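You operate a simulated robot arm through the tools that you are given. There is no shell and no other tool.

You are at the controls of a simulated two-armed robot. One attempt, no reset.

JOB
Tap the link bush home through the blue drift.
Fine: stand the drift on the bush, light blows of the blue grip mallet till it sits flush, put mallet and drift back where they were. Set down upright: blue drift.

Only the result counts: the job must be done as asked and must still hold three seconds after the hand-in. Knocking over, shifting, dropping, spilling or breaking anything else fails it.

ROBOT AND FRAMES
Two 7-joint arms with fingered hands on one trunk that stands fixed in place. Base frame: the origin is at the foot of the trunk, x ahead of it, y to its left, z up; the work surface is at about z = 860. Readings come in mm, rad, newtons and seconds.
The left shoulder is at [133, 170, 1091], the right one opposite. With the tool pointing down near the work surface each hand reaches from about 400 to 840 mm from the base axis, measured 20 degrees to its own side. Payload 4 kg a hand.
The tool frame of a hand sits at the grasp point between the pads (the TCP): z along the fingers, y along the line on which they close. The tips reach 26 mm beyond it. The gripper opens to 132 mm; its body begins 73 mm behind the TCP. The gripper is a hand of 4 fingers: y runs from the thumb to the fingers, the wrist lies at [0, 0, -224] in the tool frame.
Orientation is told as [roll, pitch, yaw] about the base's x, y, z axes, in that order, counted from this pose: with the fingers straight down and closing along the base's y, the tool's x points along the base's -x, its y along +y and its z along -z.

CONTROLS
- The arms move only by the tool servo_tool. It takes "left_targets", "right_targets" or both (then of equal length, played together; a hand with none holds still); each is a list of rows, each a list of 6 numbers: the shift along the tool's x, y, z in mm, then the turn, a rotation vector about the tool's x, y, z in rad. In form: [[x, y, z, rx, ry, rz], ...]. A call has 1 to 20 rows; each row shifts and turns the commanded pose from where the row before left it, along the tool's axes as they then stand. Each row takes 0.2 s and may step no farther than 50 mm and 0.15 rad from the row before; otherwise, the whole call is refused. A pose out of reach is approached as far as the arm can. The call stops where the force on the tool passes 40 N (or 10 N more than at its start, if that is more) or the arm is blocked; 0.2 s more then pass. In this call time passes only in rows, and 0.2 s behind the last. The reply holds the time, the measured pose of the TCP, the force on the tool along the base axes, the opening and the grip force, in the units named above and with some noise, with the torque about the TCP (base axes, N m) and any sound that the robot's microphone picked up.
- Cameras (640 x 400 px; columns grow to the right, rows downward): "scene" is now at [269.1, 11.9, 1292.6]; the picture's right is [0.18, -0.98, 0.00], its down [-0.33, -0.06, -0.94] and it looks along [0.93, 0.17, -0.34] (base axes); focal length 214 px, centre (320, 200). "left" rides on the left gripper at [-73, 6, -94] in its tool frame; the picture's right is [-0.08, -1.00, 0.00], its down [0.78, -0.06, -0.62] and it looks along [0.62, -0.05, 0.79] (tool axes); focal length 230 px, centre (320, 200). "right" rides on the right gripper at [73, 6, -94] in its tool frame; the picture's right is [-0.08, 1.00, 0.00], its down [-0.79, -0.06, -0.62] and it looks along [-0.61, -0.05, 0.79] (tool axes); focal length 230 px, centre (320, 200). There is no depth. A picture from a camera that has moved, and an enlarged one, comes with that camera's place and axes in the base frame and with its lens. The place of the scene camera against the robot may be out by one fixed shift of up to 25 mm in any direction.
- camera(camera): a new picture of that camera. The clock stands still meanwhile.
- raise_lower(by): moves the trunk up (or, below 0, down) by that many mm; the arms and the scene camera ride with it, the base frame stays. It gives what a move gives, with no picture.
- finger_targets(finger1, finger2, finger3, thumb_bend, hand): sets how far each is bent, from 0 (flat) to 1 (curled in); at 0.3 the hand is open as for a grip, at 0.7 the pads meet at the TCP. One left out holds its place. A second passes; each finger stops where it meets its share of the squeeze, and holds until it gets a number again. It is the only way to open and close the hand. It gives what a move gives, with no picture; readings hold the bend of each and the force on the fingers (four entries, about 0 where the hand has none), thumb and palm.
- turn_head(pan, tilt): turns the head with the scene camera to pan (to the left, within 1.396 rad either way) and tilt (down, from -0.506 to 1.204), counted from straight ahead of the robot (the tilt from the chest, where the trunk bows). It gives what a move gives.
- close_up(camera, box): a new picture of the part [left, top, right, bottom] of that camera's present view, enlarged. The clock stands still meanwhile.
- sign_off(): hands the job in; it is judged then, once.

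Nothing tells you positions but the pictures and the camera data. Unless the task says otherwise, let go and move clear before handing in.

The tools are called after "Emit:" as name(argument=value, ...) on one line, values as JSON. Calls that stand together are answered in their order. servo_tool: Moves the arms, as the interface text tells. Its arguments: {"type":"object","properties":{"left_targets":{"type":"array"},"right_targets":{"type":"array"}},"required":[]} The other tools are called the same way: raise_lower (by) moves the trunk up or down; finger_targets (finger1, finger2, finger3, thumb_bend, hand) moves the fingers one by one; turn_head (pan, tilt) turns the head that bears the scene camera; camera (camera) takes a picture; close_up (camera, box) takes an enlarged picture of a part of a camera's view; sign_off () hands the job in.

At the start:

```text
time: 0.0
left_eef_pos: [427.9, 275.4, 1212.1]
left_tool_rot: [0.001, -0.001, -0.001]
left_force: [-0.2, -0.5, -0.1]
left_moment: [-0.05, -0.03, 0.02]
left_gripper_width: 132.0
left_grasp_force: 0.1
left_shape: jaw
left_bend: [0.3, 0.3, 0.3, 0.3]
left_finger forces: [0.0, 0.0, 0.0, 0.1, 0.0, 0.1]
right_eef_pos: [522.6, -95.0, 1300.4]
right_tool_rot: [0.001, -0.002, 0.001]
right_force: [0.6, -0.2, -0.4]
right_moment: [-0.02, 0.01, 0.0]
right_gripper_width: 131.9
right_grasp_force: 0.1
right_shape: jaw
right_bend: [0.3, 0.3, 0.3, 0.3]
right_finger forces: [0.0, 0.0, 0.0, 0.0, 0.0, 0.0]
trunk travel left (down, up): [-108.0, 243.0]
head pan, tilt (commanded): [0.183, 0.342]
```

scene: 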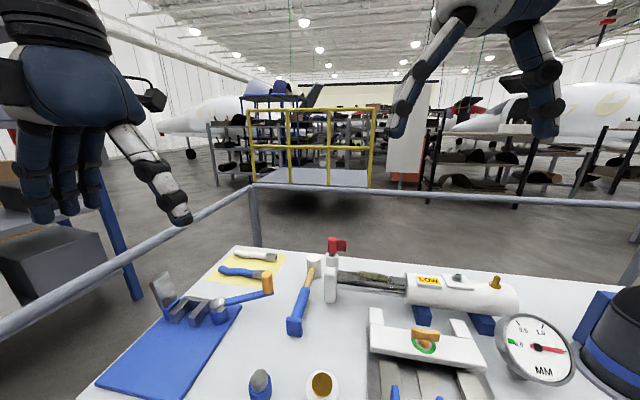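
right: 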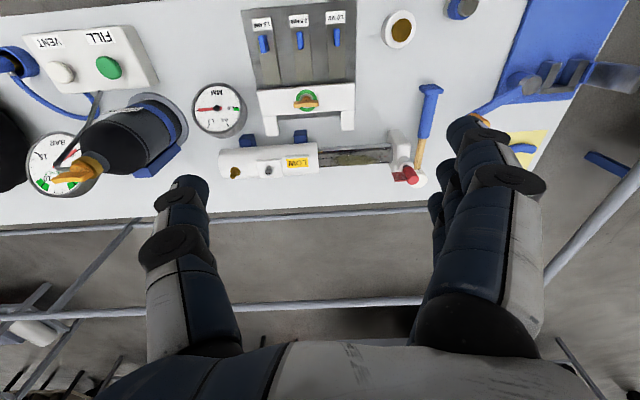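
left: 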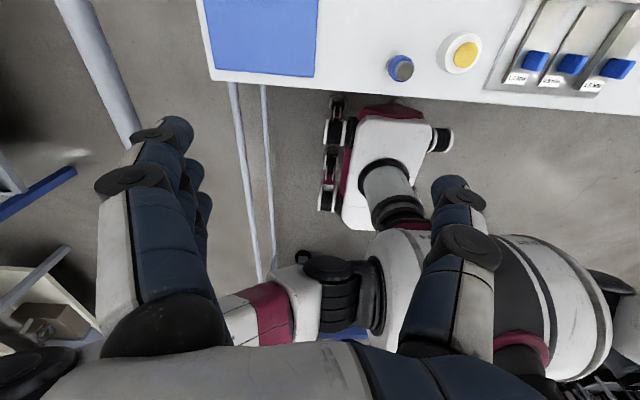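

I see a bench with a blue mat at left, a mallet (wooden handle, blue head?) in the middle, a small blue/grey item and a white/gold round thing near the front edge. I'll tilt the head down and look closer before moving anything.

Emit:
turn_head(pan=0.18, tilt=0.85)

Emit:
camera(camera="scene")

Emit:
close_up(camera="right", box=[360, 0, 640, 200])

Emit:
close_up(camera="right", box=[180, 0, 460, 200])

Emit:
close_up(camera="left", box=[340, 0, 640, 120])

```text
time: 0.9
left_eef_pos: [428.4, 275.5, 1211.4]
left_tool_rot: [0.0, -0.001, 0.001]
left_force: [-0.3, 1.0, 0.3]
left_moment: [0.0, 0.02, 0.02]
left_gripper_width: 132.2
left_grasp_force: 0.1
left_shape: jaw
left_bend: [0.3, 0.3, 0.3, 0.3]
left_finger forces: [0.0, 0.0, 0.0, 0.1, 0.0, 0.0]
right_eef_pos: [521.6, -93.3, 1301.4]
right_tool_rot: [0.001, 0.001, 0.001]
right_force: [-0.6, 0.2, 0.2]
right_moment: [-0.03, 0.0, -0.01]
right_gripper_width: 131.9
right_grasp_force: 0.1
right_shape: jaw
right_bend: [0.3, 0.3, 0.3, 0.3]
right_finger forces: [0.0, 0.0, 0.0, 0.0, 0.1, 0.0]
trunk travel left (down, up): [-108.0, 243.0]
head pan, tilt (commanded): [0.18, 0.85]
```

```text
taken
camera scene: at [254.4, 8.9, 1248.2], right [0.18, -0.98, 0.0], down [-0.74, -0.13, -0.66], along [0.65, 0.12, -0.75], focal length 214 px, centre (320, 200)
```

scene: 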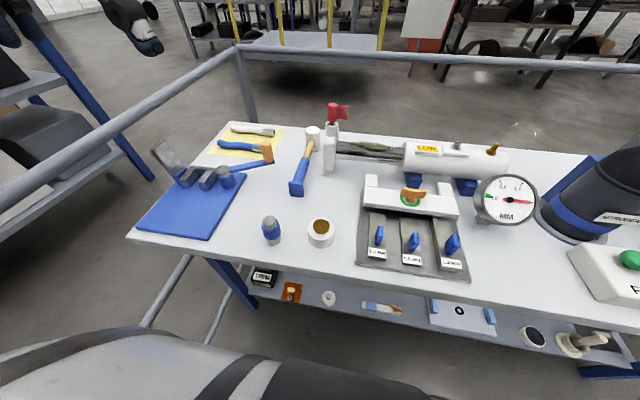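

```text
2.00 times, centred on (500, 100) of right
camera zoom: at [449.4, -86.7, 1393.5], right [0.08, 1.0, 0.0], down [0.79, -0.06, 0.62], along [0.61, -0.05, -0.79], focal length 460 px, centre (-40, 400)
```

zoom: 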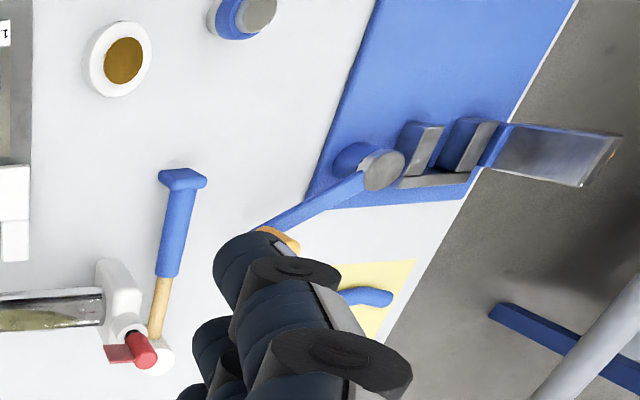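

```text
2.00 times, centred on (320, 100) of right
camera zoom: at [449.4, -86.7, 1393.5], right [0.08, 1.0, 0.0], down [0.79, -0.06, 0.62], along [0.61, -0.05, -0.79], focal length 460 px, centre (320, 400)
```

zoom: 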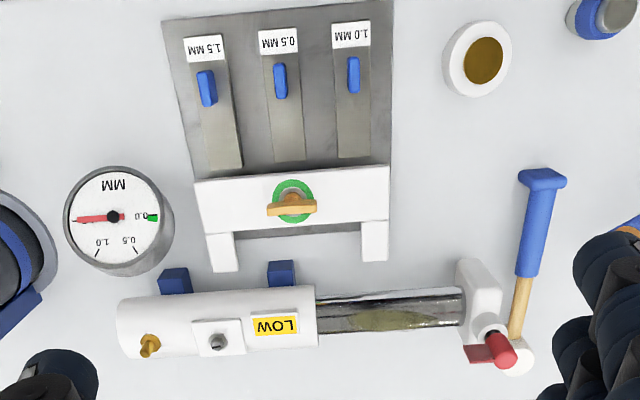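

```text
2.13 times, centred on (490, 60) of left
camera zoom: at [500.5, 281.8, 1305.1], right [0.08, -1.0, 0.0], down [-0.78, -0.06, 0.62], along [-0.62, -0.05, -0.79], focal length 491 px, centre (-43, 499)
```

zoom: 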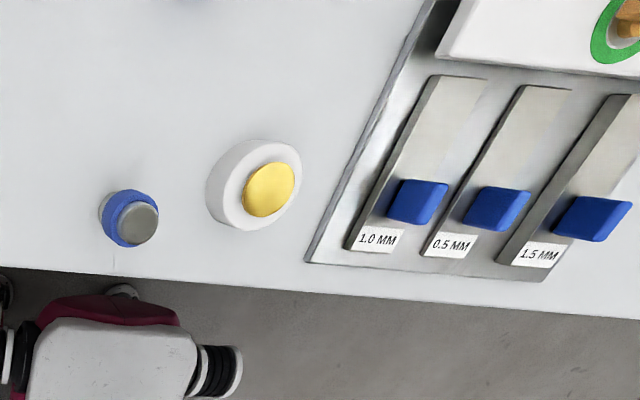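

The picture shows a white ring with a brass insert (likely the link bush), a blue-collared grey cylinder next to it (likely the drift), and a mallet with a blue grip. I'll zoom in from the scene camera to make sure of each.

Emit:
close_up(camera="scene", box=[240, 190, 370, 270])

Emit:
close_up(camera="scene", box=[130, 110, 290, 210])

Emit:
close_up(camera="scene", box=[270, 90, 430, 190])

Emit:
close_up(camera="scene", box=[240, 255, 440, 345])

```text
4.92 times, centred on (305, 230) of scene
camera zoom: at [254.4, 8.9, 1248.2], right [0.18, -0.98, 0.0], down [-0.74, -0.13, -0.66], along [0.65, 0.12, -0.75], focal length 1056 px, centre (394, 52)
```

zoom: 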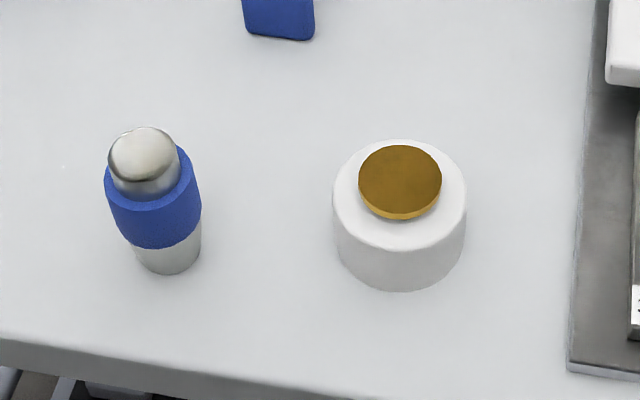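

```text
4.00 times, centred on (210, 160) of scene
camera zoom: at [254.4, 8.9, 1248.2], right [0.18, -0.98, 0.0], down [-0.74, -0.13, -0.66], along [0.65, 0.12, -0.75], focal length 858 px, centre (760, 360)
```

zoom: 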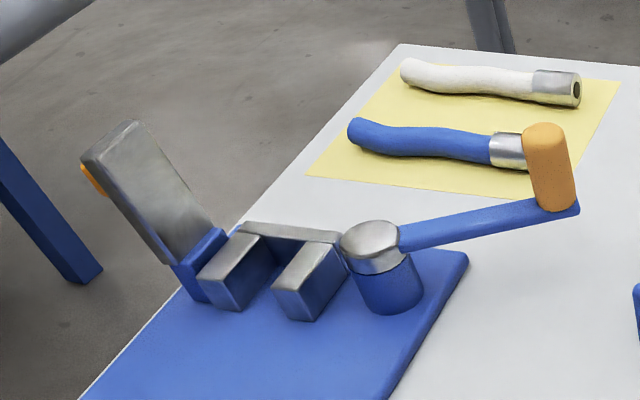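

```text
4.00 times, centred on (350, 140) of scene
camera zoom: at [254.4, 8.9, 1248.2], right [0.18, -0.98, 0.0], down [-0.74, -0.13, -0.66], along [0.65, 0.12, -0.75], focal length 858 px, centre (200, 440)
```

zoom: 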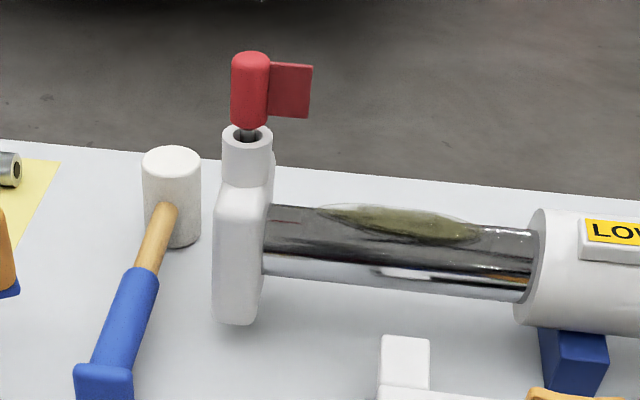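

```text
3.20 times, centred on (340, 300) of scene
camera zoom: at [254.4, 8.9, 1248.2], right [0.18, -0.98, 0.0], down [-0.74, -0.13, -0.66], along [0.65, 0.12, -0.75], focal length 686 px, centre (256, -120)
```

zoom: 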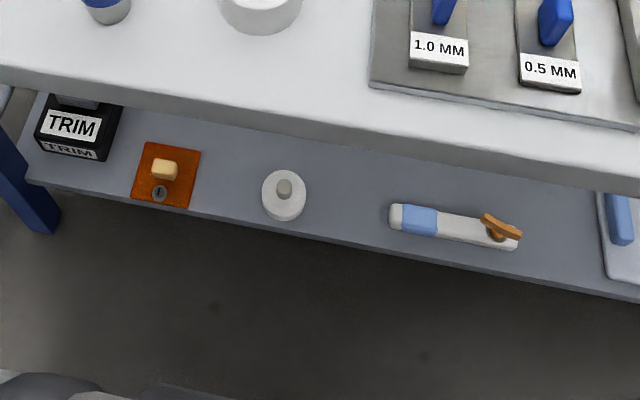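

The bush is a brass disc proud of a white round block, at about (472, 55, 891). The drift is a short steel pin with a blue collar, at about (448, 150), and the mallet lies with its blue grip toward me at y≈132. I'll bring the left hand over for a closer look before touching anything.

Emit:
servo_tool(left_targets=[[-29, -20, 20, 0, 0, 0], [-29, -20, 20, 0, 0, 0], [-29, -20, 20, 0, 0, 0], [-29, -20, 20, 0, 0, 0], [-27, -20, 20, 0, 0, 0]])

Emit:
camera(camera="left")

```text
time: 2.1
left_eef_pos: [571.3, 173.4, 1112.1]
left_tool_rot: [0.0, 0.0, 0.001]
left_force: [-0.1, 0.0, -0.2]
left_moment: [0.03, 0.06, -0.01]
left_gripper_width: 132.0
left_grasp_force: 0.0
left_shape: jaw
left_bend: [0.3, 0.3, 0.3, 0.3]
left_finger forces: [0.0, 0.0, 0.0, 0.0, 0.0, 0.1]
right_eef_pos: [523.4, -93.4, 1299.9]
right_tool_rot: [0.001, 0.003, 0.002]
right_force: [0.0, -0.1, 0.6]
right_moment: [0.03, 0.01, 0.02]
right_gripper_width: 131.8
right_grasp_force: 0.1
right_shape: jaw
right_bend: [0.3, 0.3, 0.3, 0.3]
right_finger forces: [0.1, 0.0, 0.0, 0.0, 0.0, 0.0]
trunk travel left (down, up): [-108.0, 243.0]
head pan, tilt (commanded): [0.18, 0.85]
```

```text
taken
camera left: at [644.0, 180.2, 1204.9], right [0.08, -1.0, 0.0], down [-0.78, -0.06, 0.62], along [-0.62, -0.05, -0.79], focal length 230 px, centre (320, 200)
```

left: 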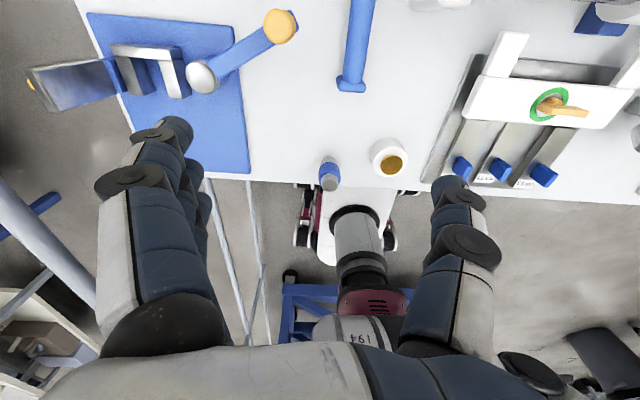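

Emit:
close_up(camera="left", box=[290, 60, 450, 220])

Emit:
close_up(camera="left", box=[70, 0, 310, 150])

Emit:
close_up(camera="scene", box=[220, 100, 380, 200])

Emit:
camera(camera="scene")

```text
2.50 times, centred on (370, 140) of left
camera zoom: at [644.0, 180.2, 1204.9], right [0.08, -1.0, 0.0], down [-0.78, -0.06, 0.62], along [-0.62, -0.05, -0.79], focal length 575 px, centre (195, 350)
```

zoom: 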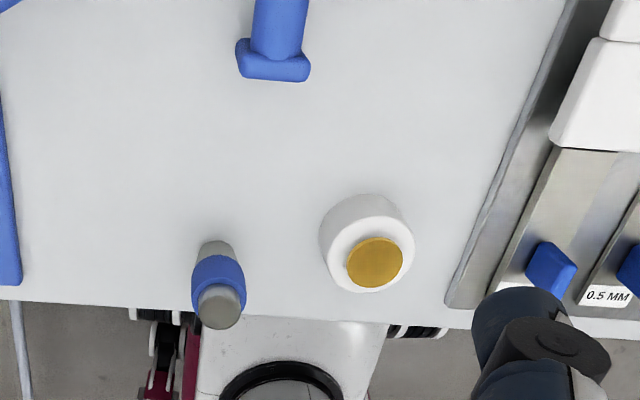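

```text
2.67 times, centred on (190, 75) of left
camera zoom: at [644.0, 180.2, 1204.9], right [0.08, -1.0, 0.0], down [-0.78, -0.06, 0.62], along [-0.62, -0.05, -0.79], focal length 614 px, centre (667, 533)
```

zoom: 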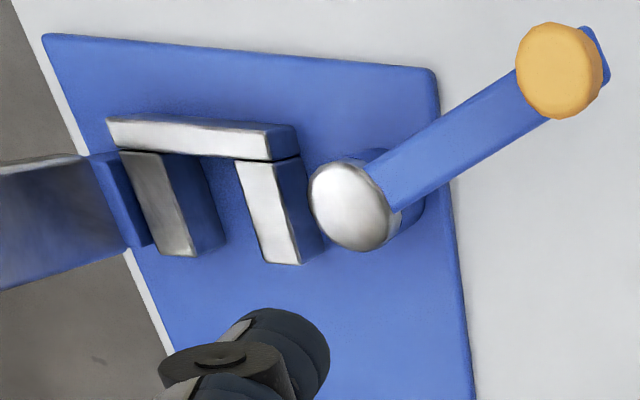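

```text
4.00 times, centred on (300, 150) of scene
camera zoom: at [255.4, 8.5, 1247.7], right [0.18, -0.98, 0.0], down [-0.74, -0.13, -0.66], along [0.65, 0.12, -0.75], focal length 858 px, centre (400, 400)
```

zoom: 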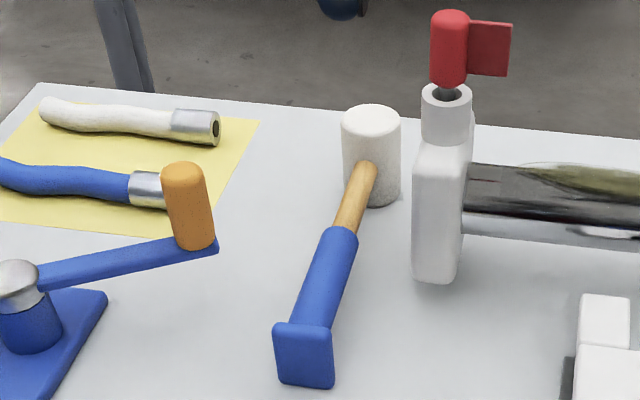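

```text
taken
camera scene: at [255.4, 8.5, 1247.7], right [0.18, -0.98, 0.0], down [-0.74, -0.13, -0.66], along [0.65, 0.12, -0.75], focal length 214 px, centre (320, 200)
```

scene: 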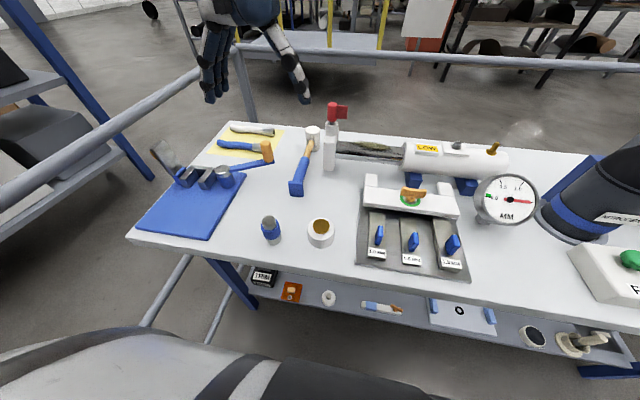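

The mallet stands on its head with its handle level at about z≈884, butt at (577, 132). The drift is about 54 mm tall and upright at about (449, 150). I'll move the left hand above the drift at a safe height and pre-close the fingers a bit, because the white block sits close to where the thumb comes down.

Emit:
servo_tool(left_targets=[[30, -6, 28, 0, 0, 0], [30, -6, 28, 0, 0, 0], [31, -6, 28, 0, 0, 0], [31, -5, 28, 0, 0, 0]])

Emit:
finger_targets(hand="left", finger1=0.48, finger2=0.48, finger3=0.48, thumb_bend=0.48)

Emit:
camera(camera="left")

Emit:
camera(camera="scene")

```text
time: 3.1
left_eef_pos: [446.8, 152.0, 998.3]
left_tool_rot: [0.002, -0.001, -0.001]
left_force: [-0.1, 1.1, 0.3]
left_moment: [-0.03, 0.01, -0.01]
left_gripper_width: 131.8
left_grasp_force: 0.1
left_shape: jaw
left_bend: [0.3, 0.3, 0.3, 0.3]
left_finger forces: [0.0, 0.0, 0.0, 0.0, 0.0, 0.0]
right_eef_pos: [523.4, -92.7, 1300.7]
right_tool_rot: [0.002, -0.001, 0.0]
right_force: [0.1, 0.0, -0.2]
right_moment: [-0.02, -0.02, -0.03]
right_gripper_width: 131.8
right_grasp_force: 0.1
right_shape: jaw
right_bend: [0.3, 0.3, 0.3, 0.3]
right_finger forces: [0.0, 0.0, 0.1, 0.0, 0.1, 0.1]
trunk travel left (down, up): [-108.0, 243.0]
head pan, tilt (commanded): [0.18, 0.85]
```

```text
time: 4.1
left_eef_pos: [448.0, 152.9, 1000.4]
left_tool_rot: [0.0, 0.0, 0.0]
left_force: [-0.1, -0.5, 0.5]
left_moment: [0.02, 0.01, 0.01]
left_gripper_width: 78.0
left_grasp_force: 0.1
left_shape: fingers
left_bend: [0.48, 0.48, 0.48, 0.48]
left_finger forces: [0.0, 0.0, 0.1, 0.0, 0.0, 0.1]
right_eef_pos: [522.9, -93.5, 1301.4]
right_tool_rot: [0.001, 0.0, 0.003]
right_force: [-0.5, 0.2, 0.1]
right_moment: [0.0, 0.03, -0.01]
right_gripper_width: 131.7
right_grasp_force: 0.0
right_shape: jaw
right_bend: [0.3, 0.3, 0.3, 0.3]
right_finger forces: [0.0, 0.0, 0.0, 0.0, 0.1, 0.0]
trunk travel left (down, up): [-108.0, 243.0]
head pan, tilt (commanded): [0.18, 0.85]
```

```text
taken
camera left: at [520.6, 158.7, 1091.5], right [0.08, -1.0, 0.0], down [-0.78, -0.06, 0.62], along [-0.62, -0.05, -0.79], focal length 230 px, centre (320, 200)
```

left: 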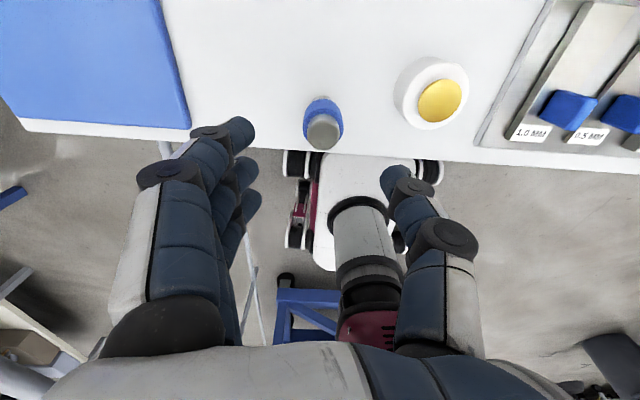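

```text
taken
camera scene: at [254.4, 8.9, 1248.1], right [0.18, -0.98, 0.0], down [-0.74, -0.13, -0.66], along [0.65, 0.12, -0.75], focal length 214 px, centre (320, 200)
```

scene: 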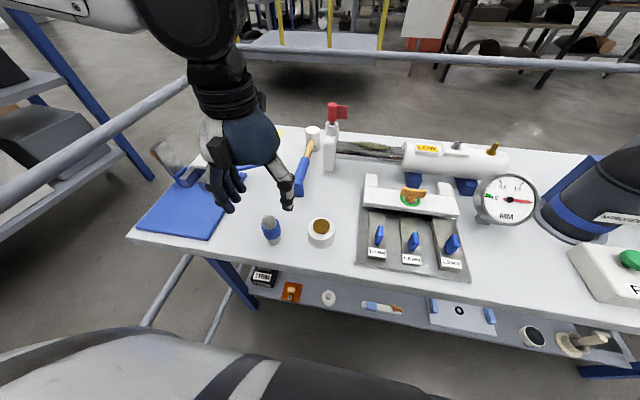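

Emit:
close_up(camera="left", box=[280, 70, 360, 170])

Emit:
close_up(camera="left", box=[380, 40, 480, 140])

Emit:
close_up(camera="scene", box=[180, 120, 340, 250])

```text
4.00 times, centred on (320, 120) of left
camera zoom: at [520.6, 158.7, 1091.5], right [0.08, -1.0, 0.0], down [-0.78, -0.06, 0.62], along [-0.62, -0.05, -0.79], focal length 920 px, centre (320, 520)
```

zoom: 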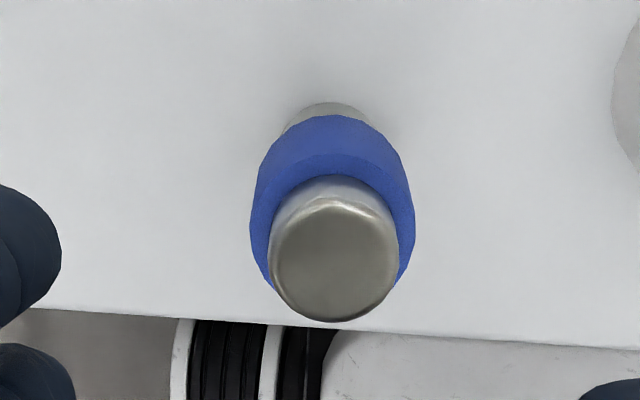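

```text
4.00 times, centred on (430, 90) of left
camera zoom: at [520.6, 158.7, 1091.5], right [0.08, -1.0, 0.0], down [-0.78, -0.06, 0.62], along [-0.62, -0.05, -0.79], focal length 920 px, centre (-120, 640)
```

zoom: 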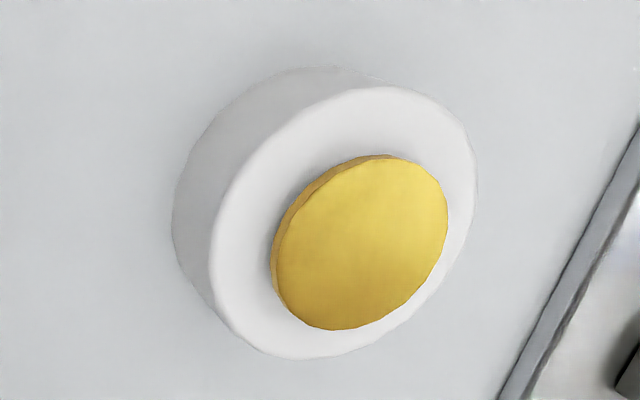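

```text
3.08 times, centred on (260, 185) of scene
camera zoom: at [254.4, 8.9, 1248.1], right [0.18, -0.98, 0.0], down [-0.74, -0.13, -0.66], along [0.65, 0.12, -0.75], focal length 660 px, centre (505, 246)
```

zoom: 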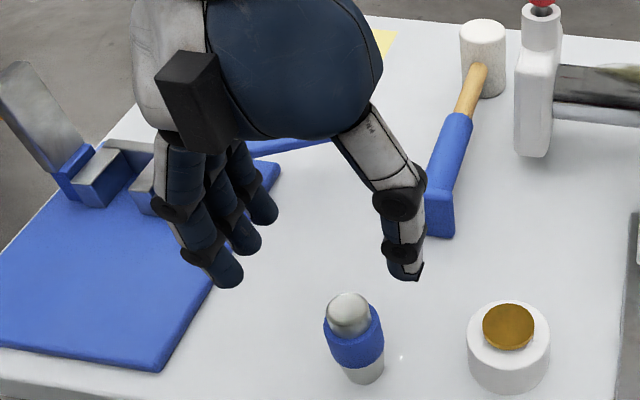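

The drift top is at about (448, 150, 912) and the left hand is nearly centred over it. I'll descend around it with the fingers 78 mm apart, stopping partway to check clearances.

Emit:
servo_tool(left_targets=[[-0.5, -2.5, 28, 0, 0, 0], [0, 0, 28, 0, 0, 0], [0, 0, 20, 0, 0, 0], [0, 0, 7, 0, 0, 0]])

Emit:
camera(camera="left")

Emit:
close_up(camera="scene", box=[200, 150, 360, 270])

```text
time: 5.1
left_eef_pos: [449.3, 149.4, 916.7]
left_tool_rot: [0.001, 0.001, -0.001]
left_force: [-0.5, 0.4, 0.2]
left_moment: [0.03, 0.0, 0.02]
left_gripper_width: 78.0
left_grasp_force: 0.0
left_shape: fingers
left_bend: [0.48, 0.48, 0.48, 0.48]
left_finger forces: [0.0, 0.0, 0.0, 0.0, 0.0, 0.0]
right_eef_pos: [521.5, -94.2, 1301.4]
right_tool_rot: [0.002, 0.001, 0.002]
right_force: [1.3, 0.3, 0.3]
right_moment: [0.0, 0.01, -0.01]
right_gripper_width: 132.1
right_grasp_force: 0.1
right_shape: jaw
right_bend: [0.3, 0.3, 0.3, 0.3]
right_finger forces: [0.0, 0.0, 0.1, 0.0, 0.0, 0.1]
trunk travel left (down, up): [-108.0, 243.0]
head pan, tilt (commanded): [0.18, 0.85]
```

```text
taken
camera left: at [522.0, 155.8, 1009.9], right [0.08, -1.0, 0.0], down [-0.79, -0.06, 0.62], along [-0.61, -0.05, -0.79], focal length 230 px, centre (320, 200)
```

left: 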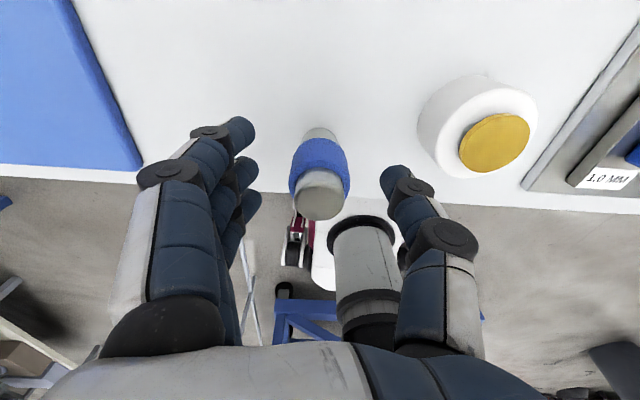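

```text
3.33 times, centred on (280, 210) of scene
camera zoom: at [254.3, 8.9, 1248.1], right [0.18, -0.98, 0.0], down [-0.74, -0.13, -0.66], along [0.65, 0.12, -0.75], focal length 715 px, centre (453, 167)
```

zoom: 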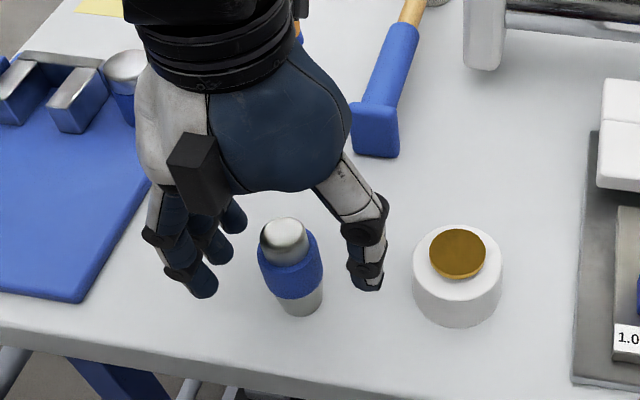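

The drift is centred between the fingers and nothing is touching. I'll go down to about z=892 so the pads sit on the blue collar, then close.

Emit:
servo_tool(left_targets=[[0.5, 0.5, 10, 0, 0, 0], [0, 0, 8, 0, 0, 0], [0, 0, 6, 0, 0, 0]])

Emit:
camera(camera="left")

Emit:
close_up(camera="scene", box=[200, 170, 340, 270])

```text
time: 5.9
left_eef_pos: [448.2, 150.8, 894.1]
left_tool_rot: [-0.001, -0.001, -0.001]
left_force: [0.0, 0.5, -0.3]
left_moment: [0.02, 0.0, 0.0]
left_gripper_width: 78.2
left_grasp_force: 0.0
left_shape: fingers
left_bend: [0.48, 0.48, 0.48, 0.48]
left_finger forces: [0.0, 0.0, 0.1, 0.1, 0.0, 0.1]
right_eef_pos: [522.0, -93.2, 1299.8]
right_tool_rot: [0.003, -0.001, 0.002]
right_force: [0.4, -1.0, -0.6]
right_moment: [0.0, 0.0, -0.04]
right_gripper_width: 131.8
right_grasp_force: 0.1
right_shape: jaw
right_bend: [0.3, 0.3, 0.3, 0.3]
right_finger forces: [0.0, 0.1, 0.1, 0.0, 0.1, 0.0]
trunk travel left (down, up): [-108.0, 243.0]
head pan, tilt (commanded): [0.18, 0.85]
```

```text
taken
camera left: at [521.1, 157.1, 986.2], right [0.08, -1.0, 0.0], down [-0.78, -0.06, 0.62], along [-0.61, -0.05, -0.79], focal length 230 px, centre (320, 200)
```

left: 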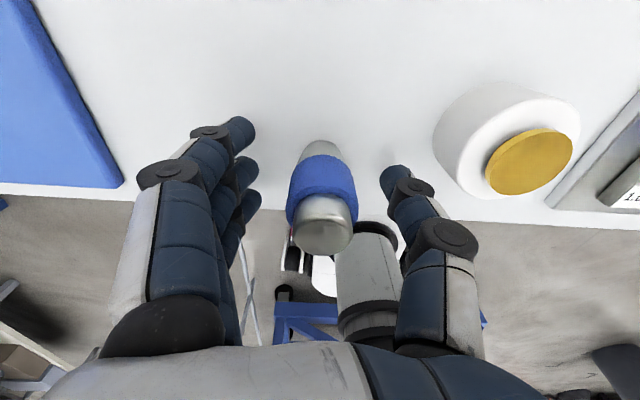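

```text
4.00 times, centred on (270, 220) of scene
camera zoom: at [254.5, 8.9, 1248.1], right [0.18, -0.98, 0.0], down [-0.74, -0.13, -0.66], along [0.65, 0.12, -0.75], focal length 858 px, centre (520, 120)
```

zoom: 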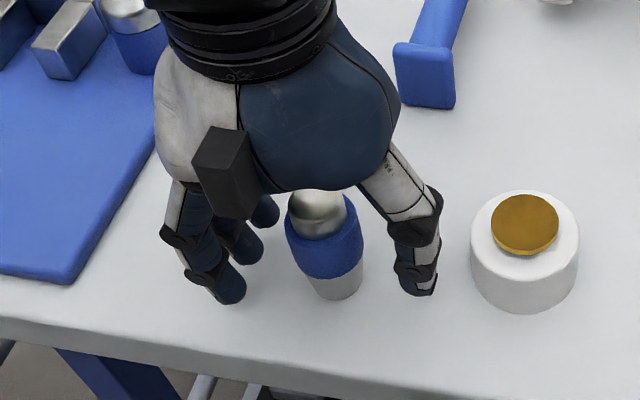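

The collar is between the thumb and the three fingers, centred to within a millimetre or so. I'll close the thumb and middle finger first, then the outer fingers lightly.

Emit:
finger_targets(hand="left", finger1=0.58, finger2=0.7, finger3=0.58, thumb_bend=0.7)

Emit:
camera(camera="left")

Emit:
close_up(camera="scene", box=[200, 170, 340, 270])

```text
time: 6.9
left_eef_pos: [449.0, 151.7, 893.1]
left_tool_rot: [0.001, 0.001, 0.0]
left_force: [0.5, -0.6, -0.1]
left_moment: [0.01, 0.01, 0.02]
left_gripper_width: 39.4
left_grasp_force: 7.1
left_shape: fingers
left_bend: [0.57, 0.61, 0.57, 0.67]
left_finger forces: [0.1, 7.3, 0.0, 0.0, 7.6, 0.0]
right_eef_pos: [522.4, -93.4, 1299.7]
right_tool_rot: [0.001, 0.0, 0.003]
right_force: [-0.2, -0.2, 0.8]
right_moment: [-0.01, 0.02, -0.04]
right_gripper_width: 131.9
right_grasp_force: 0.1
right_shape: jaw
right_bend: [0.3, 0.3, 0.3, 0.3]
right_finger forces: [0.1, 0.0, 0.1, 0.0, 0.1, 0.1]
trunk travel left (down, up): [-108.0, 243.0]
head pan, tilt (commanded): [0.18, 0.85]
```

```text
taken
camera left: at [521.1, 157.2, 986.2], right [0.08, -1.0, 0.0], down [-0.78, -0.06, 0.62], along [-0.62, -0.05, -0.79], focal length 230 px, centre (320, 200)
```

left: 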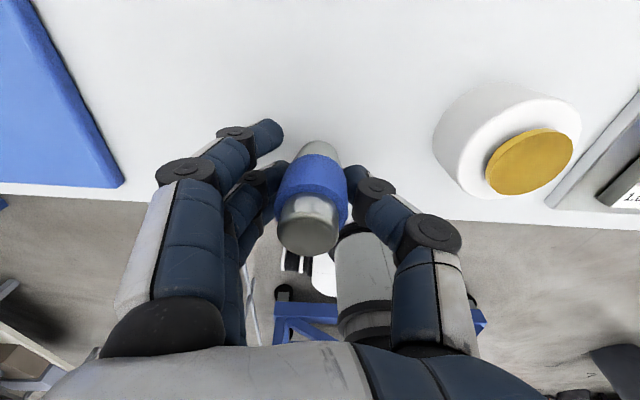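

```text
4.00 times, centred on (270, 220) of scene
camera zoom: at [254.5, 8.9, 1248.1], right [0.18, -0.98, 0.0], down [-0.74, -0.13, -0.66], along [0.65, 0.12, -0.75], focal length 858 px, centre (520, 120)
```

zoom: 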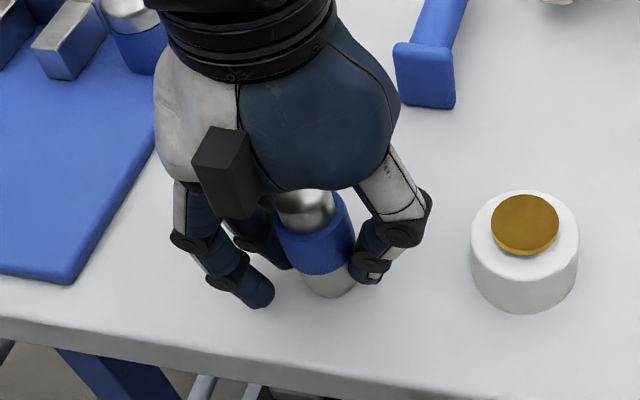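

Emit:
close_up(camera="left", box=[250, 110, 390, 270])

Emit:
close_up(camera="scene", box=[240, 195, 310, 255])

```text
2.50 times, centred on (320, 190) of left
camera zoom: at [521.1, 157.2, 986.2], right [0.08, -1.0, 0.0], down [-0.78, -0.06, 0.62], along [-0.62, -0.05, -0.79], focal length 575 px, centre (320, 225)
```

zoom: 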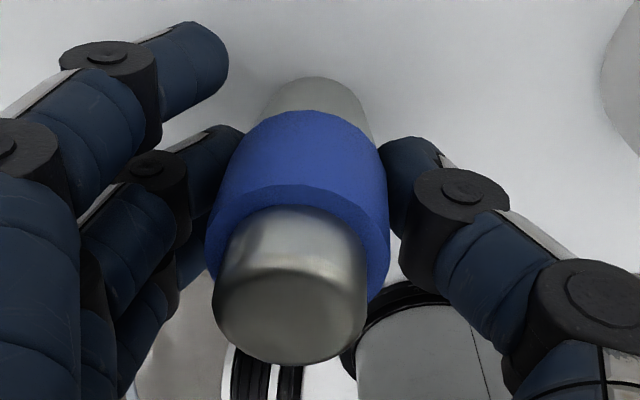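

```text
6.67 times, centred on (275, 225) of scene
camera zoom: at [254.5, 8.9, 1248.1], right [0.18, -0.98, 0.0], down [-0.74, -0.13, -0.66], along [0.65, 0.12, -0.75], focal length 1430 px, centre (620, 33)
```

zoom: 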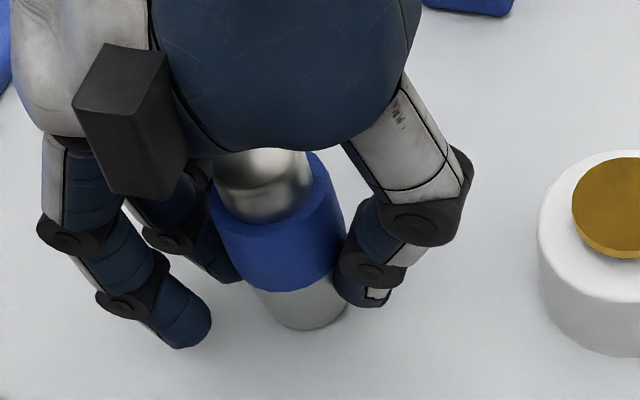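

The thumb pushed further than the finger and tilted the drift about 5° toward the left. I'll relax the grip so it stands upright again, then re-close more evenly.

Emit:
finger_targets(hand="left", thumb_bend=0.6)

Emit:
finger_targets(hand="left", finger1=0.55, finger2=0.55, finger3=0.55, thumb_bend=0.55)

Emit:
close_up(camera="left", box=[250, 110, 390, 270])

Emit:
close_up(camera="scene", box=[240, 195, 310, 255])

```text
time: 7.9
left_eef_pos: [448.8, 151.0, 893.3]
left_tool_rot: [0.001, 0.0, 0.0]
left_force: [-0.1, 1.6, 0.2]
left_moment: [0.01, -0.01, -0.01]
left_gripper_width: 47.4
left_grasp_force: 3.0
left_shape: fingers
left_bend: [0.57, 0.66, 0.57, 0.59]
left_finger forces: [0.0, 3.2, 0.0, 0.1, 2.8, 0.1]
right_eef_pos: [522.4, -92.8, 1300.5]
right_tool_rot: [0.002, 0.0, 0.001]
right_force: [-0.2, -0.5, 0.5]
right_moment: [0.0, -0.02, 0.03]
right_gripper_width: 132.2
right_grasp_force: 0.1
right_shape: jaw
right_bend: [0.3, 0.3, 0.3, 0.3]
right_finger forces: [0.0, 0.1, 0.0, 0.0, 0.0, 0.1]
trunk travel left (down, up): [-108.0, 243.0]
head pan, tilt (commanded): [0.18, 0.85]
```

```text
time: 8.9
left_eef_pos: [448.5, 151.7, 894.0]
left_tool_rot: [0.0, 0.0, 0.001]
left_force: [-0.7, -0.5, 0.2]
left_moment: [0.02, 0.01, 0.02]
left_gripper_width: 53.9
left_grasp_force: 0.1
left_shape: fingers
left_bend: [0.55, 0.55, 0.55, 0.55]
left_finger forces: [0.0, 0.1, 0.0, 0.1, 0.0, 0.1]
right_eef_pos: [522.7, -94.4, 1301.1]
right_tool_rot: [0.001, -0.001, 0.001]
right_force: [-1.0, 0.5, -0.8]
right_moment: [-0.01, 0.01, 0.02]
right_gripper_width: 131.9
right_grasp_force: 0.2
right_shape: jaw
right_bend: [0.3, 0.3, 0.3, 0.3]
right_finger forces: [0.1, 0.1, 0.0, 0.0, 0.0, 0.0]
trunk travel left (down, up): [-108.0, 243.0]
head pan, tilt (commanded): [0.18, 0.85]
```

```text
2.50 times, centred on (320, 190) of left
camera zoom: at [521.0, 157.2, 986.3], right [0.08, -1.0, 0.0], down [-0.78, -0.06, 0.62], along [-0.62, -0.05, -0.79], focal length 575 px, centre (320, 225)
```

zoom: 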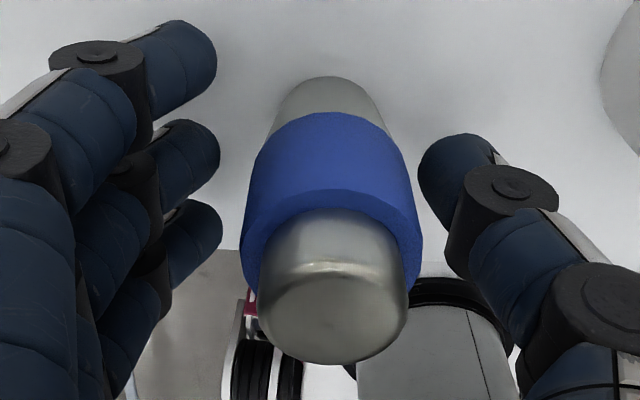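

```text
6.67 times, centred on (275, 225) of scene
camera zoom: at [254.4, 8.9, 1248.1], right [0.18, -0.98, 0.0], down [-0.74, -0.13, -0.66], along [0.65, 0.12, -0.75], focal length 1430 px, centre (620, 33)
```

zoom: 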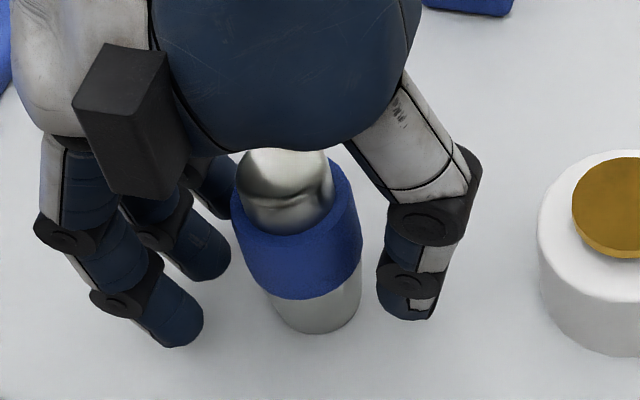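

Emit:
finger_targets(hand="left", finger1=0.6, finger2=0.7, finger3=0.6, thumb_bend=0.635)

Emit:
close_up(camera="left", box=[250, 110, 390, 270])

Emit:
close_up(camera="scene", box=[240, 195, 310, 255])

```text
time: 9.9
left_eef_pos: [448.4, 151.5, 894.1]
left_tool_rot: [0.0, -0.001, 0.0]
left_force: [-0.2, -0.3, 1.1]
left_moment: [0.03, 0.04, 0.0]
left_gripper_width: 40.4
left_grasp_force: 4.4
left_shape: fingers
left_bend: [0.6, 0.64, 0.6, 0.61]
left_finger forces: [0.1, 4.1, 0.0, 0.1, 4.9, 0.0]
right_eef_pos: [522.2, -93.8, 1299.4]
right_tool_rot: [0.002, -0.001, 0.001]
right_force: [0.0, -0.1, 0.2]
right_moment: [0.01, 0.04, -0.01]
right_gripper_width: 132.0
right_grasp_force: 0.1
right_shape: jaw
right_bend: [0.3, 0.3, 0.3, 0.3]
right_finger forces: [0.1, 0.0, 0.1, 0.0, 0.0, 0.0]
trunk travel left (down, up): [-108.0, 243.0]
head pan, tilt (commanded): [0.18, 0.85]
```

```text
2.50 times, centred on (320, 190) of left
camera zoom: at [521.1, 157.2, 986.2], right [0.08, -1.0, 0.0], down [-0.78, -0.06, 0.62], along [-0.62, -0.05, -0.79], focal length 575 px, centre (320, 225)
```

zoom: 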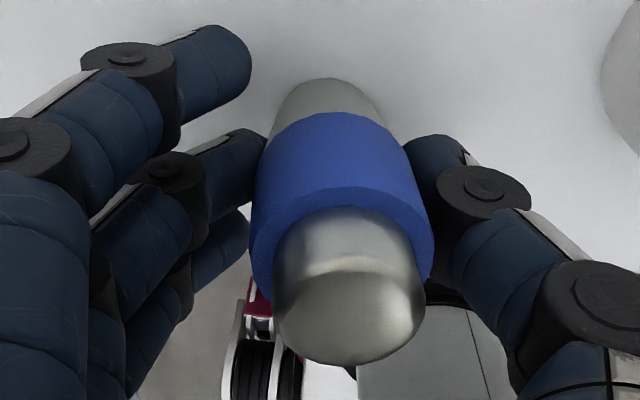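

```text
6.67 times, centred on (275, 225) of scene
camera zoom: at [254.5, 8.9, 1248.1], right [0.18, -0.98, 0.0], down [-0.74, -0.13, -0.66], along [0.65, 0.12, -0.75], focal length 1430 px, centre (620, 33)
```

zoom: 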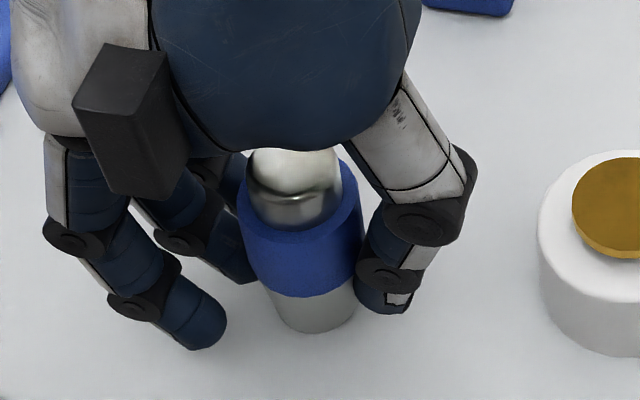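

Emit:
finger_targets(hand="left", thumb_bend=0.655)

Emit:
close_up(camera="left", box=[250, 110, 390, 270])

```text
time: 10.9
left_eef_pos: [448.5, 150.2, 893.0]
left_tool_rot: [0.001, -0.001, 0.0]
left_force: [-0.3, -0.5, -0.7]
left_moment: [-0.01, 0.01, 0.01]
left_gripper_width: 39.4
left_grasp_force: 5.6
left_shape: fingers
left_bend: [0.6, 0.64, 0.6, 0.62]
left_finger forces: [0.0, 4.9, 0.0, 0.0, 5.8, 0.1]
right_eef_pos: [522.4, -94.1, 1300.7]
right_tool_rot: [0.001, 0.0, 0.002]
right_force: [-0.6, 0.0, 0.4]
right_moment: [0.01, -0.02, -0.01]
right_gripper_width: 132.2
right_grasp_force: 0.1
right_shape: jaw
right_bend: [0.3, 0.3, 0.3, 0.3]
right_finger forces: [0.1, 0.0, 0.0, 0.1, 0.1, 0.1]
trunk travel left (down, up): [-108.0, 243.0]
head pan, tilt (commanded): [0.18, 0.85]
```

```text
2.50 times, centred on (320, 190) of left
camera zoom: at [521.1, 157.2, 986.2], right [0.08, -1.0, 0.0], down [-0.78, -0.06, 0.62], along [-0.62, -0.05, -0.79], focal length 575 px, centre (320, 225)
```

zoom: 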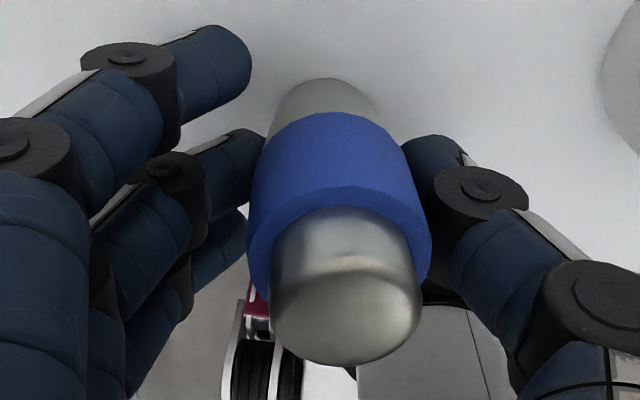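

Emit:
finger_targets(hand="left", thumb_bend=0.675)

Emit:
close_up(camera="left", box=[250, 110, 390, 270])

```text
time: 11.9
left_eef_pos: [448.6, 150.3, 893.7]
left_tool_rot: [0.001, 0.0, 0.0]
left_force: [0.7, 0.1, -0.1]
left_moment: [0.0, 0.02, 0.01]
left_gripper_width: 37.9
left_grasp_force: 6.3
left_shape: fingers
left_bend: [0.6, 0.64, 0.6, 0.64]
left_finger forces: [0.1, 5.6, 0.1, 0.0, 6.6, 0.0]
right_eef_pos: [522.8, -92.2, 1299.7]
right_tool_rot: [0.002, -0.001, 0.002]
right_force: [-0.1, -1.0, 0.4]
right_moment: [-0.02, 0.01, -0.01]
right_gripper_width: 131.7
right_grasp_force: 0.1
right_shape: jaw
right_bend: [0.3, 0.3, 0.3, 0.3]
right_finger forces: [0.0, 0.0, 0.0, 0.1, 0.0, 0.0]
trunk travel left (down, up): [-108.0, 243.0]
head pan, tilt (commanded): [0.18, 0.85]
```

```text
2.50 times, centred on (320, 190) of left
camera zoom: at [521.1, 157.2, 986.2], right [0.08, -1.0, 0.0], down [-0.78, -0.06, 0.62], along [-0.62, -0.05, -0.79], focal length 575 px, centre (320, 225)
```

zoom: 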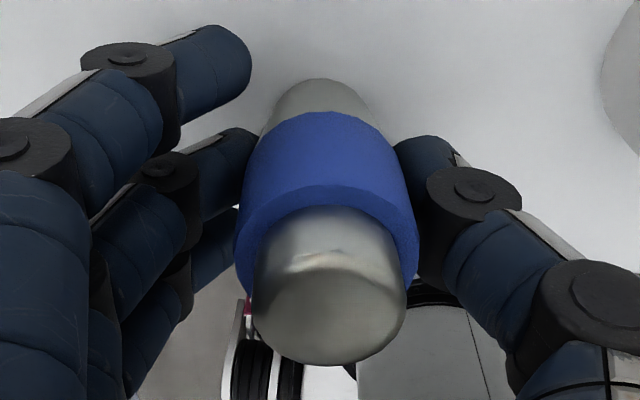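

The grip is now symmetric and the drift looks plumb. I'll lift it straight up 50 mm and check that it stays put in the hand.

Emit:
servo_tool(left_targets=[[0, 0, -4, 0, 0, 0], [0, 0, -8, 0, 0, 0], [0, 0, -12, 0, 0, 0], [0, 0, -14, 0, 0, 0], [0, 0, -12, 0, 0, 0]])

Emit:
camera(camera="left")

Emit:
close_up(camera="left", box=[250, 110, 390, 270])

Emit:
close_up(camera="scene", box=[220, 160, 350, 260])

```text
time: 13.1
left_eef_pos: [448.6, 150.3, 944.3]
left_tool_rot: [0.0, 0.0, 0.0]
left_force: [-0.2, -1.1, -1.1]
left_moment: [-0.02, 0.04, 0.01]
left_gripper_width: 38.0
left_grasp_force: 5.8
left_shape: fingers
left_bend: [0.6, 0.64, 0.6, 0.64]
left_finger forces: [0.0, 5.6, 0.0, 0.1, 6.5, 0.0]
right_eef_pos: [521.9, -94.5, 1300.4]
right_tool_rot: [0.002, -0.001, 0.0]
right_force: [0.6, -0.3, 0.4]
right_moment: [0.0, -0.02, 0.02]
right_gripper_width: 131.9
right_grasp_force: 0.1
right_shape: jaw
right_bend: [0.3, 0.3, 0.3, 0.3]
right_finger forces: [0.0, 0.1, 0.0, 0.1, 0.0, 0.0]
trunk travel left (down, up): [-108.0, 243.0]
head pan, tilt (commanded): [0.18, 0.85]
```

```text
taken
camera left: at [521.4, 156.5, 1036.7], right [0.08, -1.0, 0.0], down [-0.78, -0.06, 0.62], along [-0.62, -0.05, -0.79], focal length 230 px, centre (320, 200)
```

left: 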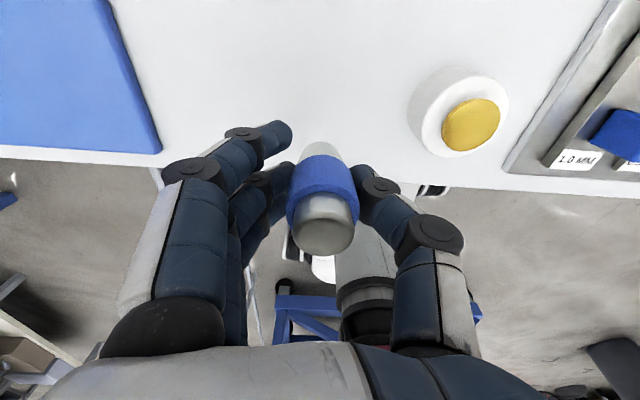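

```text
2.50 times, centred on (320, 190) of left
camera zoom: at [521.4, 156.5, 1036.7], right [0.08, -1.0, 0.0], down [-0.78, -0.06, 0.62], along [-0.62, -0.05, -0.79], focal length 575 px, centre (320, 225)
```

zoom: 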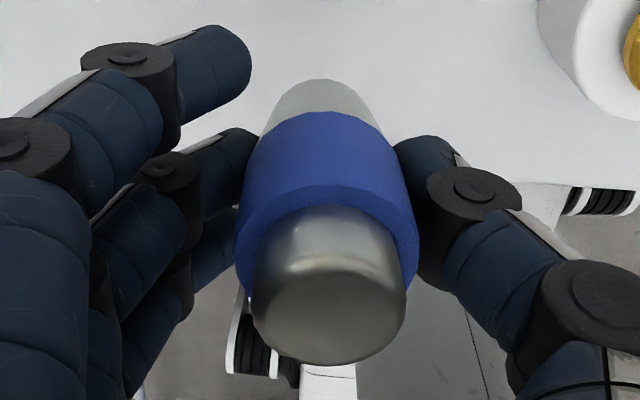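

```text
4.00 times, centred on (285, 210) of scene
camera zoom: at [254.3, 8.9, 1248.1], right [0.18, -0.98, 0.0], down [-0.74, -0.13, -0.66], along [0.65, 0.12, -0.75], focal length 858 px, centre (460, 160)
```

zoom: 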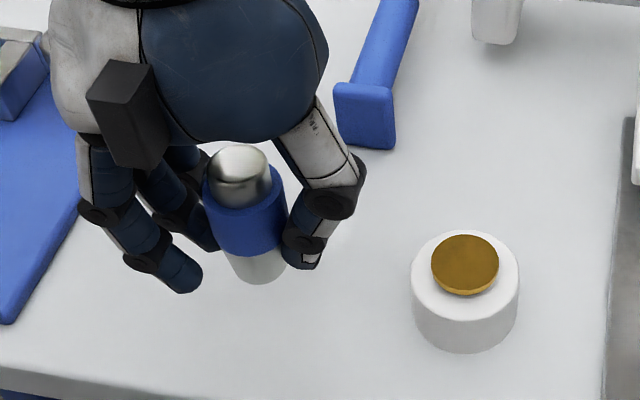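

The drift came up cleanly and hasn't shifted in the hand. I'll carry it over the bush at about (475.4, 54.5), keeping roughly 20 mm of clearance.

Emit:
servo_tool(left_targets=[[-6, -20, -2, 0, 0, 0], [-7, -26, 0, 0, 0, 0], [-7, -26, 0, 0, 0, 0], [-6.8, -23.8, 0, 0, 0, 0]])

Emit:
camera(camera="left")

Emit:
close_up(camera="left", box=[240, 90, 400, 250])

Emit:
close_up(camera="scene", box=[260, 180, 380, 260])

```text
time: 14.1
left_eef_pos: [476.7, 54.9, 945.4]
left_tool_rot: [0.0, 0.001, 0.0]
left_force: [-0.2, 0.1, -1.9]
left_moment: [0.02, 0.03, 0.0]
left_gripper_width: 37.6
left_grasp_force: 5.3
left_shape: fingers
left_bend: [0.6, 0.64, 0.6, 0.64]
left_finger forces: [0.1, 5.5, 0.0, 0.0, 6.3, 0.0]
right_eef_pos: [523.5, -93.1, 1299.6]
right_tool_rot: [0.001, 0.001, 0.002]
right_force: [-0.1, 0.3, -0.3]
right_moment: [0.03, -0.01, 0.02]
right_gripper_width: 131.9
right_grasp_force: 0.0
right_shape: jaw
right_bend: [0.3, 0.3, 0.3, 0.3]
right_finger forces: [0.0, 0.1, 0.0, 0.1, 0.0, 0.1]
trunk travel left (down, up): [-108.0, 243.0]
head pan, tilt (commanded): [0.18, 0.85]
```

```text
taken
camera left: at [549.4, 60.9, 1037.5], right [0.08, -1.0, 0.0], down [-0.78, -0.06, 0.62], along [-0.62, -0.05, -0.79], focal length 230 px, centre (320, 200)
```

left: 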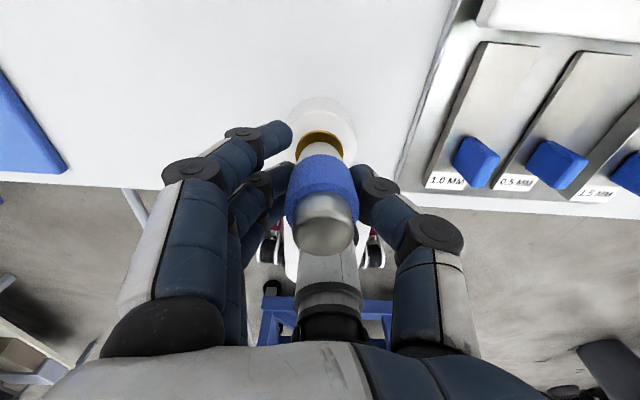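

```text
2.50 times, centred on (320, 170) of left
camera zoom: at [549.4, 60.9, 1037.5], right [0.08, -1.0, 0.0], down [-0.78, -0.06, 0.62], along [-0.62, -0.05, -0.79], focal length 575 px, centre (320, 275)
```

zoom: 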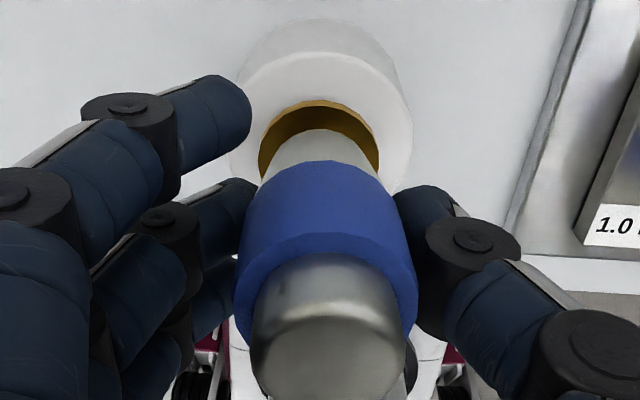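

```text
5.00 times, centred on (320, 220) of scene
camera zoom: at [254.6, 8.6, 1248.0], right [0.18, -0.98, 0.0], down [-0.74, -0.13, -0.66], along [0.65, 0.12, -0.75], focal length 1072 px, centre (320, 100)
```

zoom: 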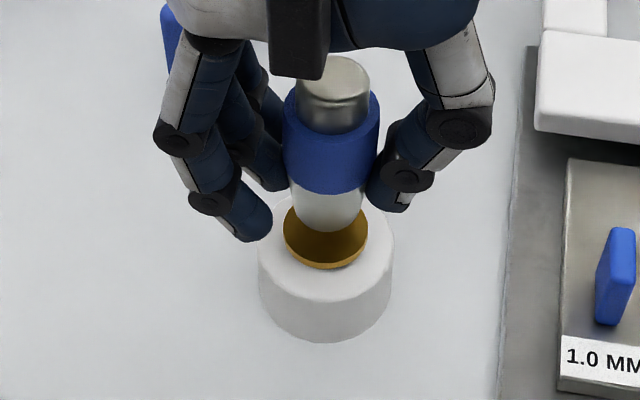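

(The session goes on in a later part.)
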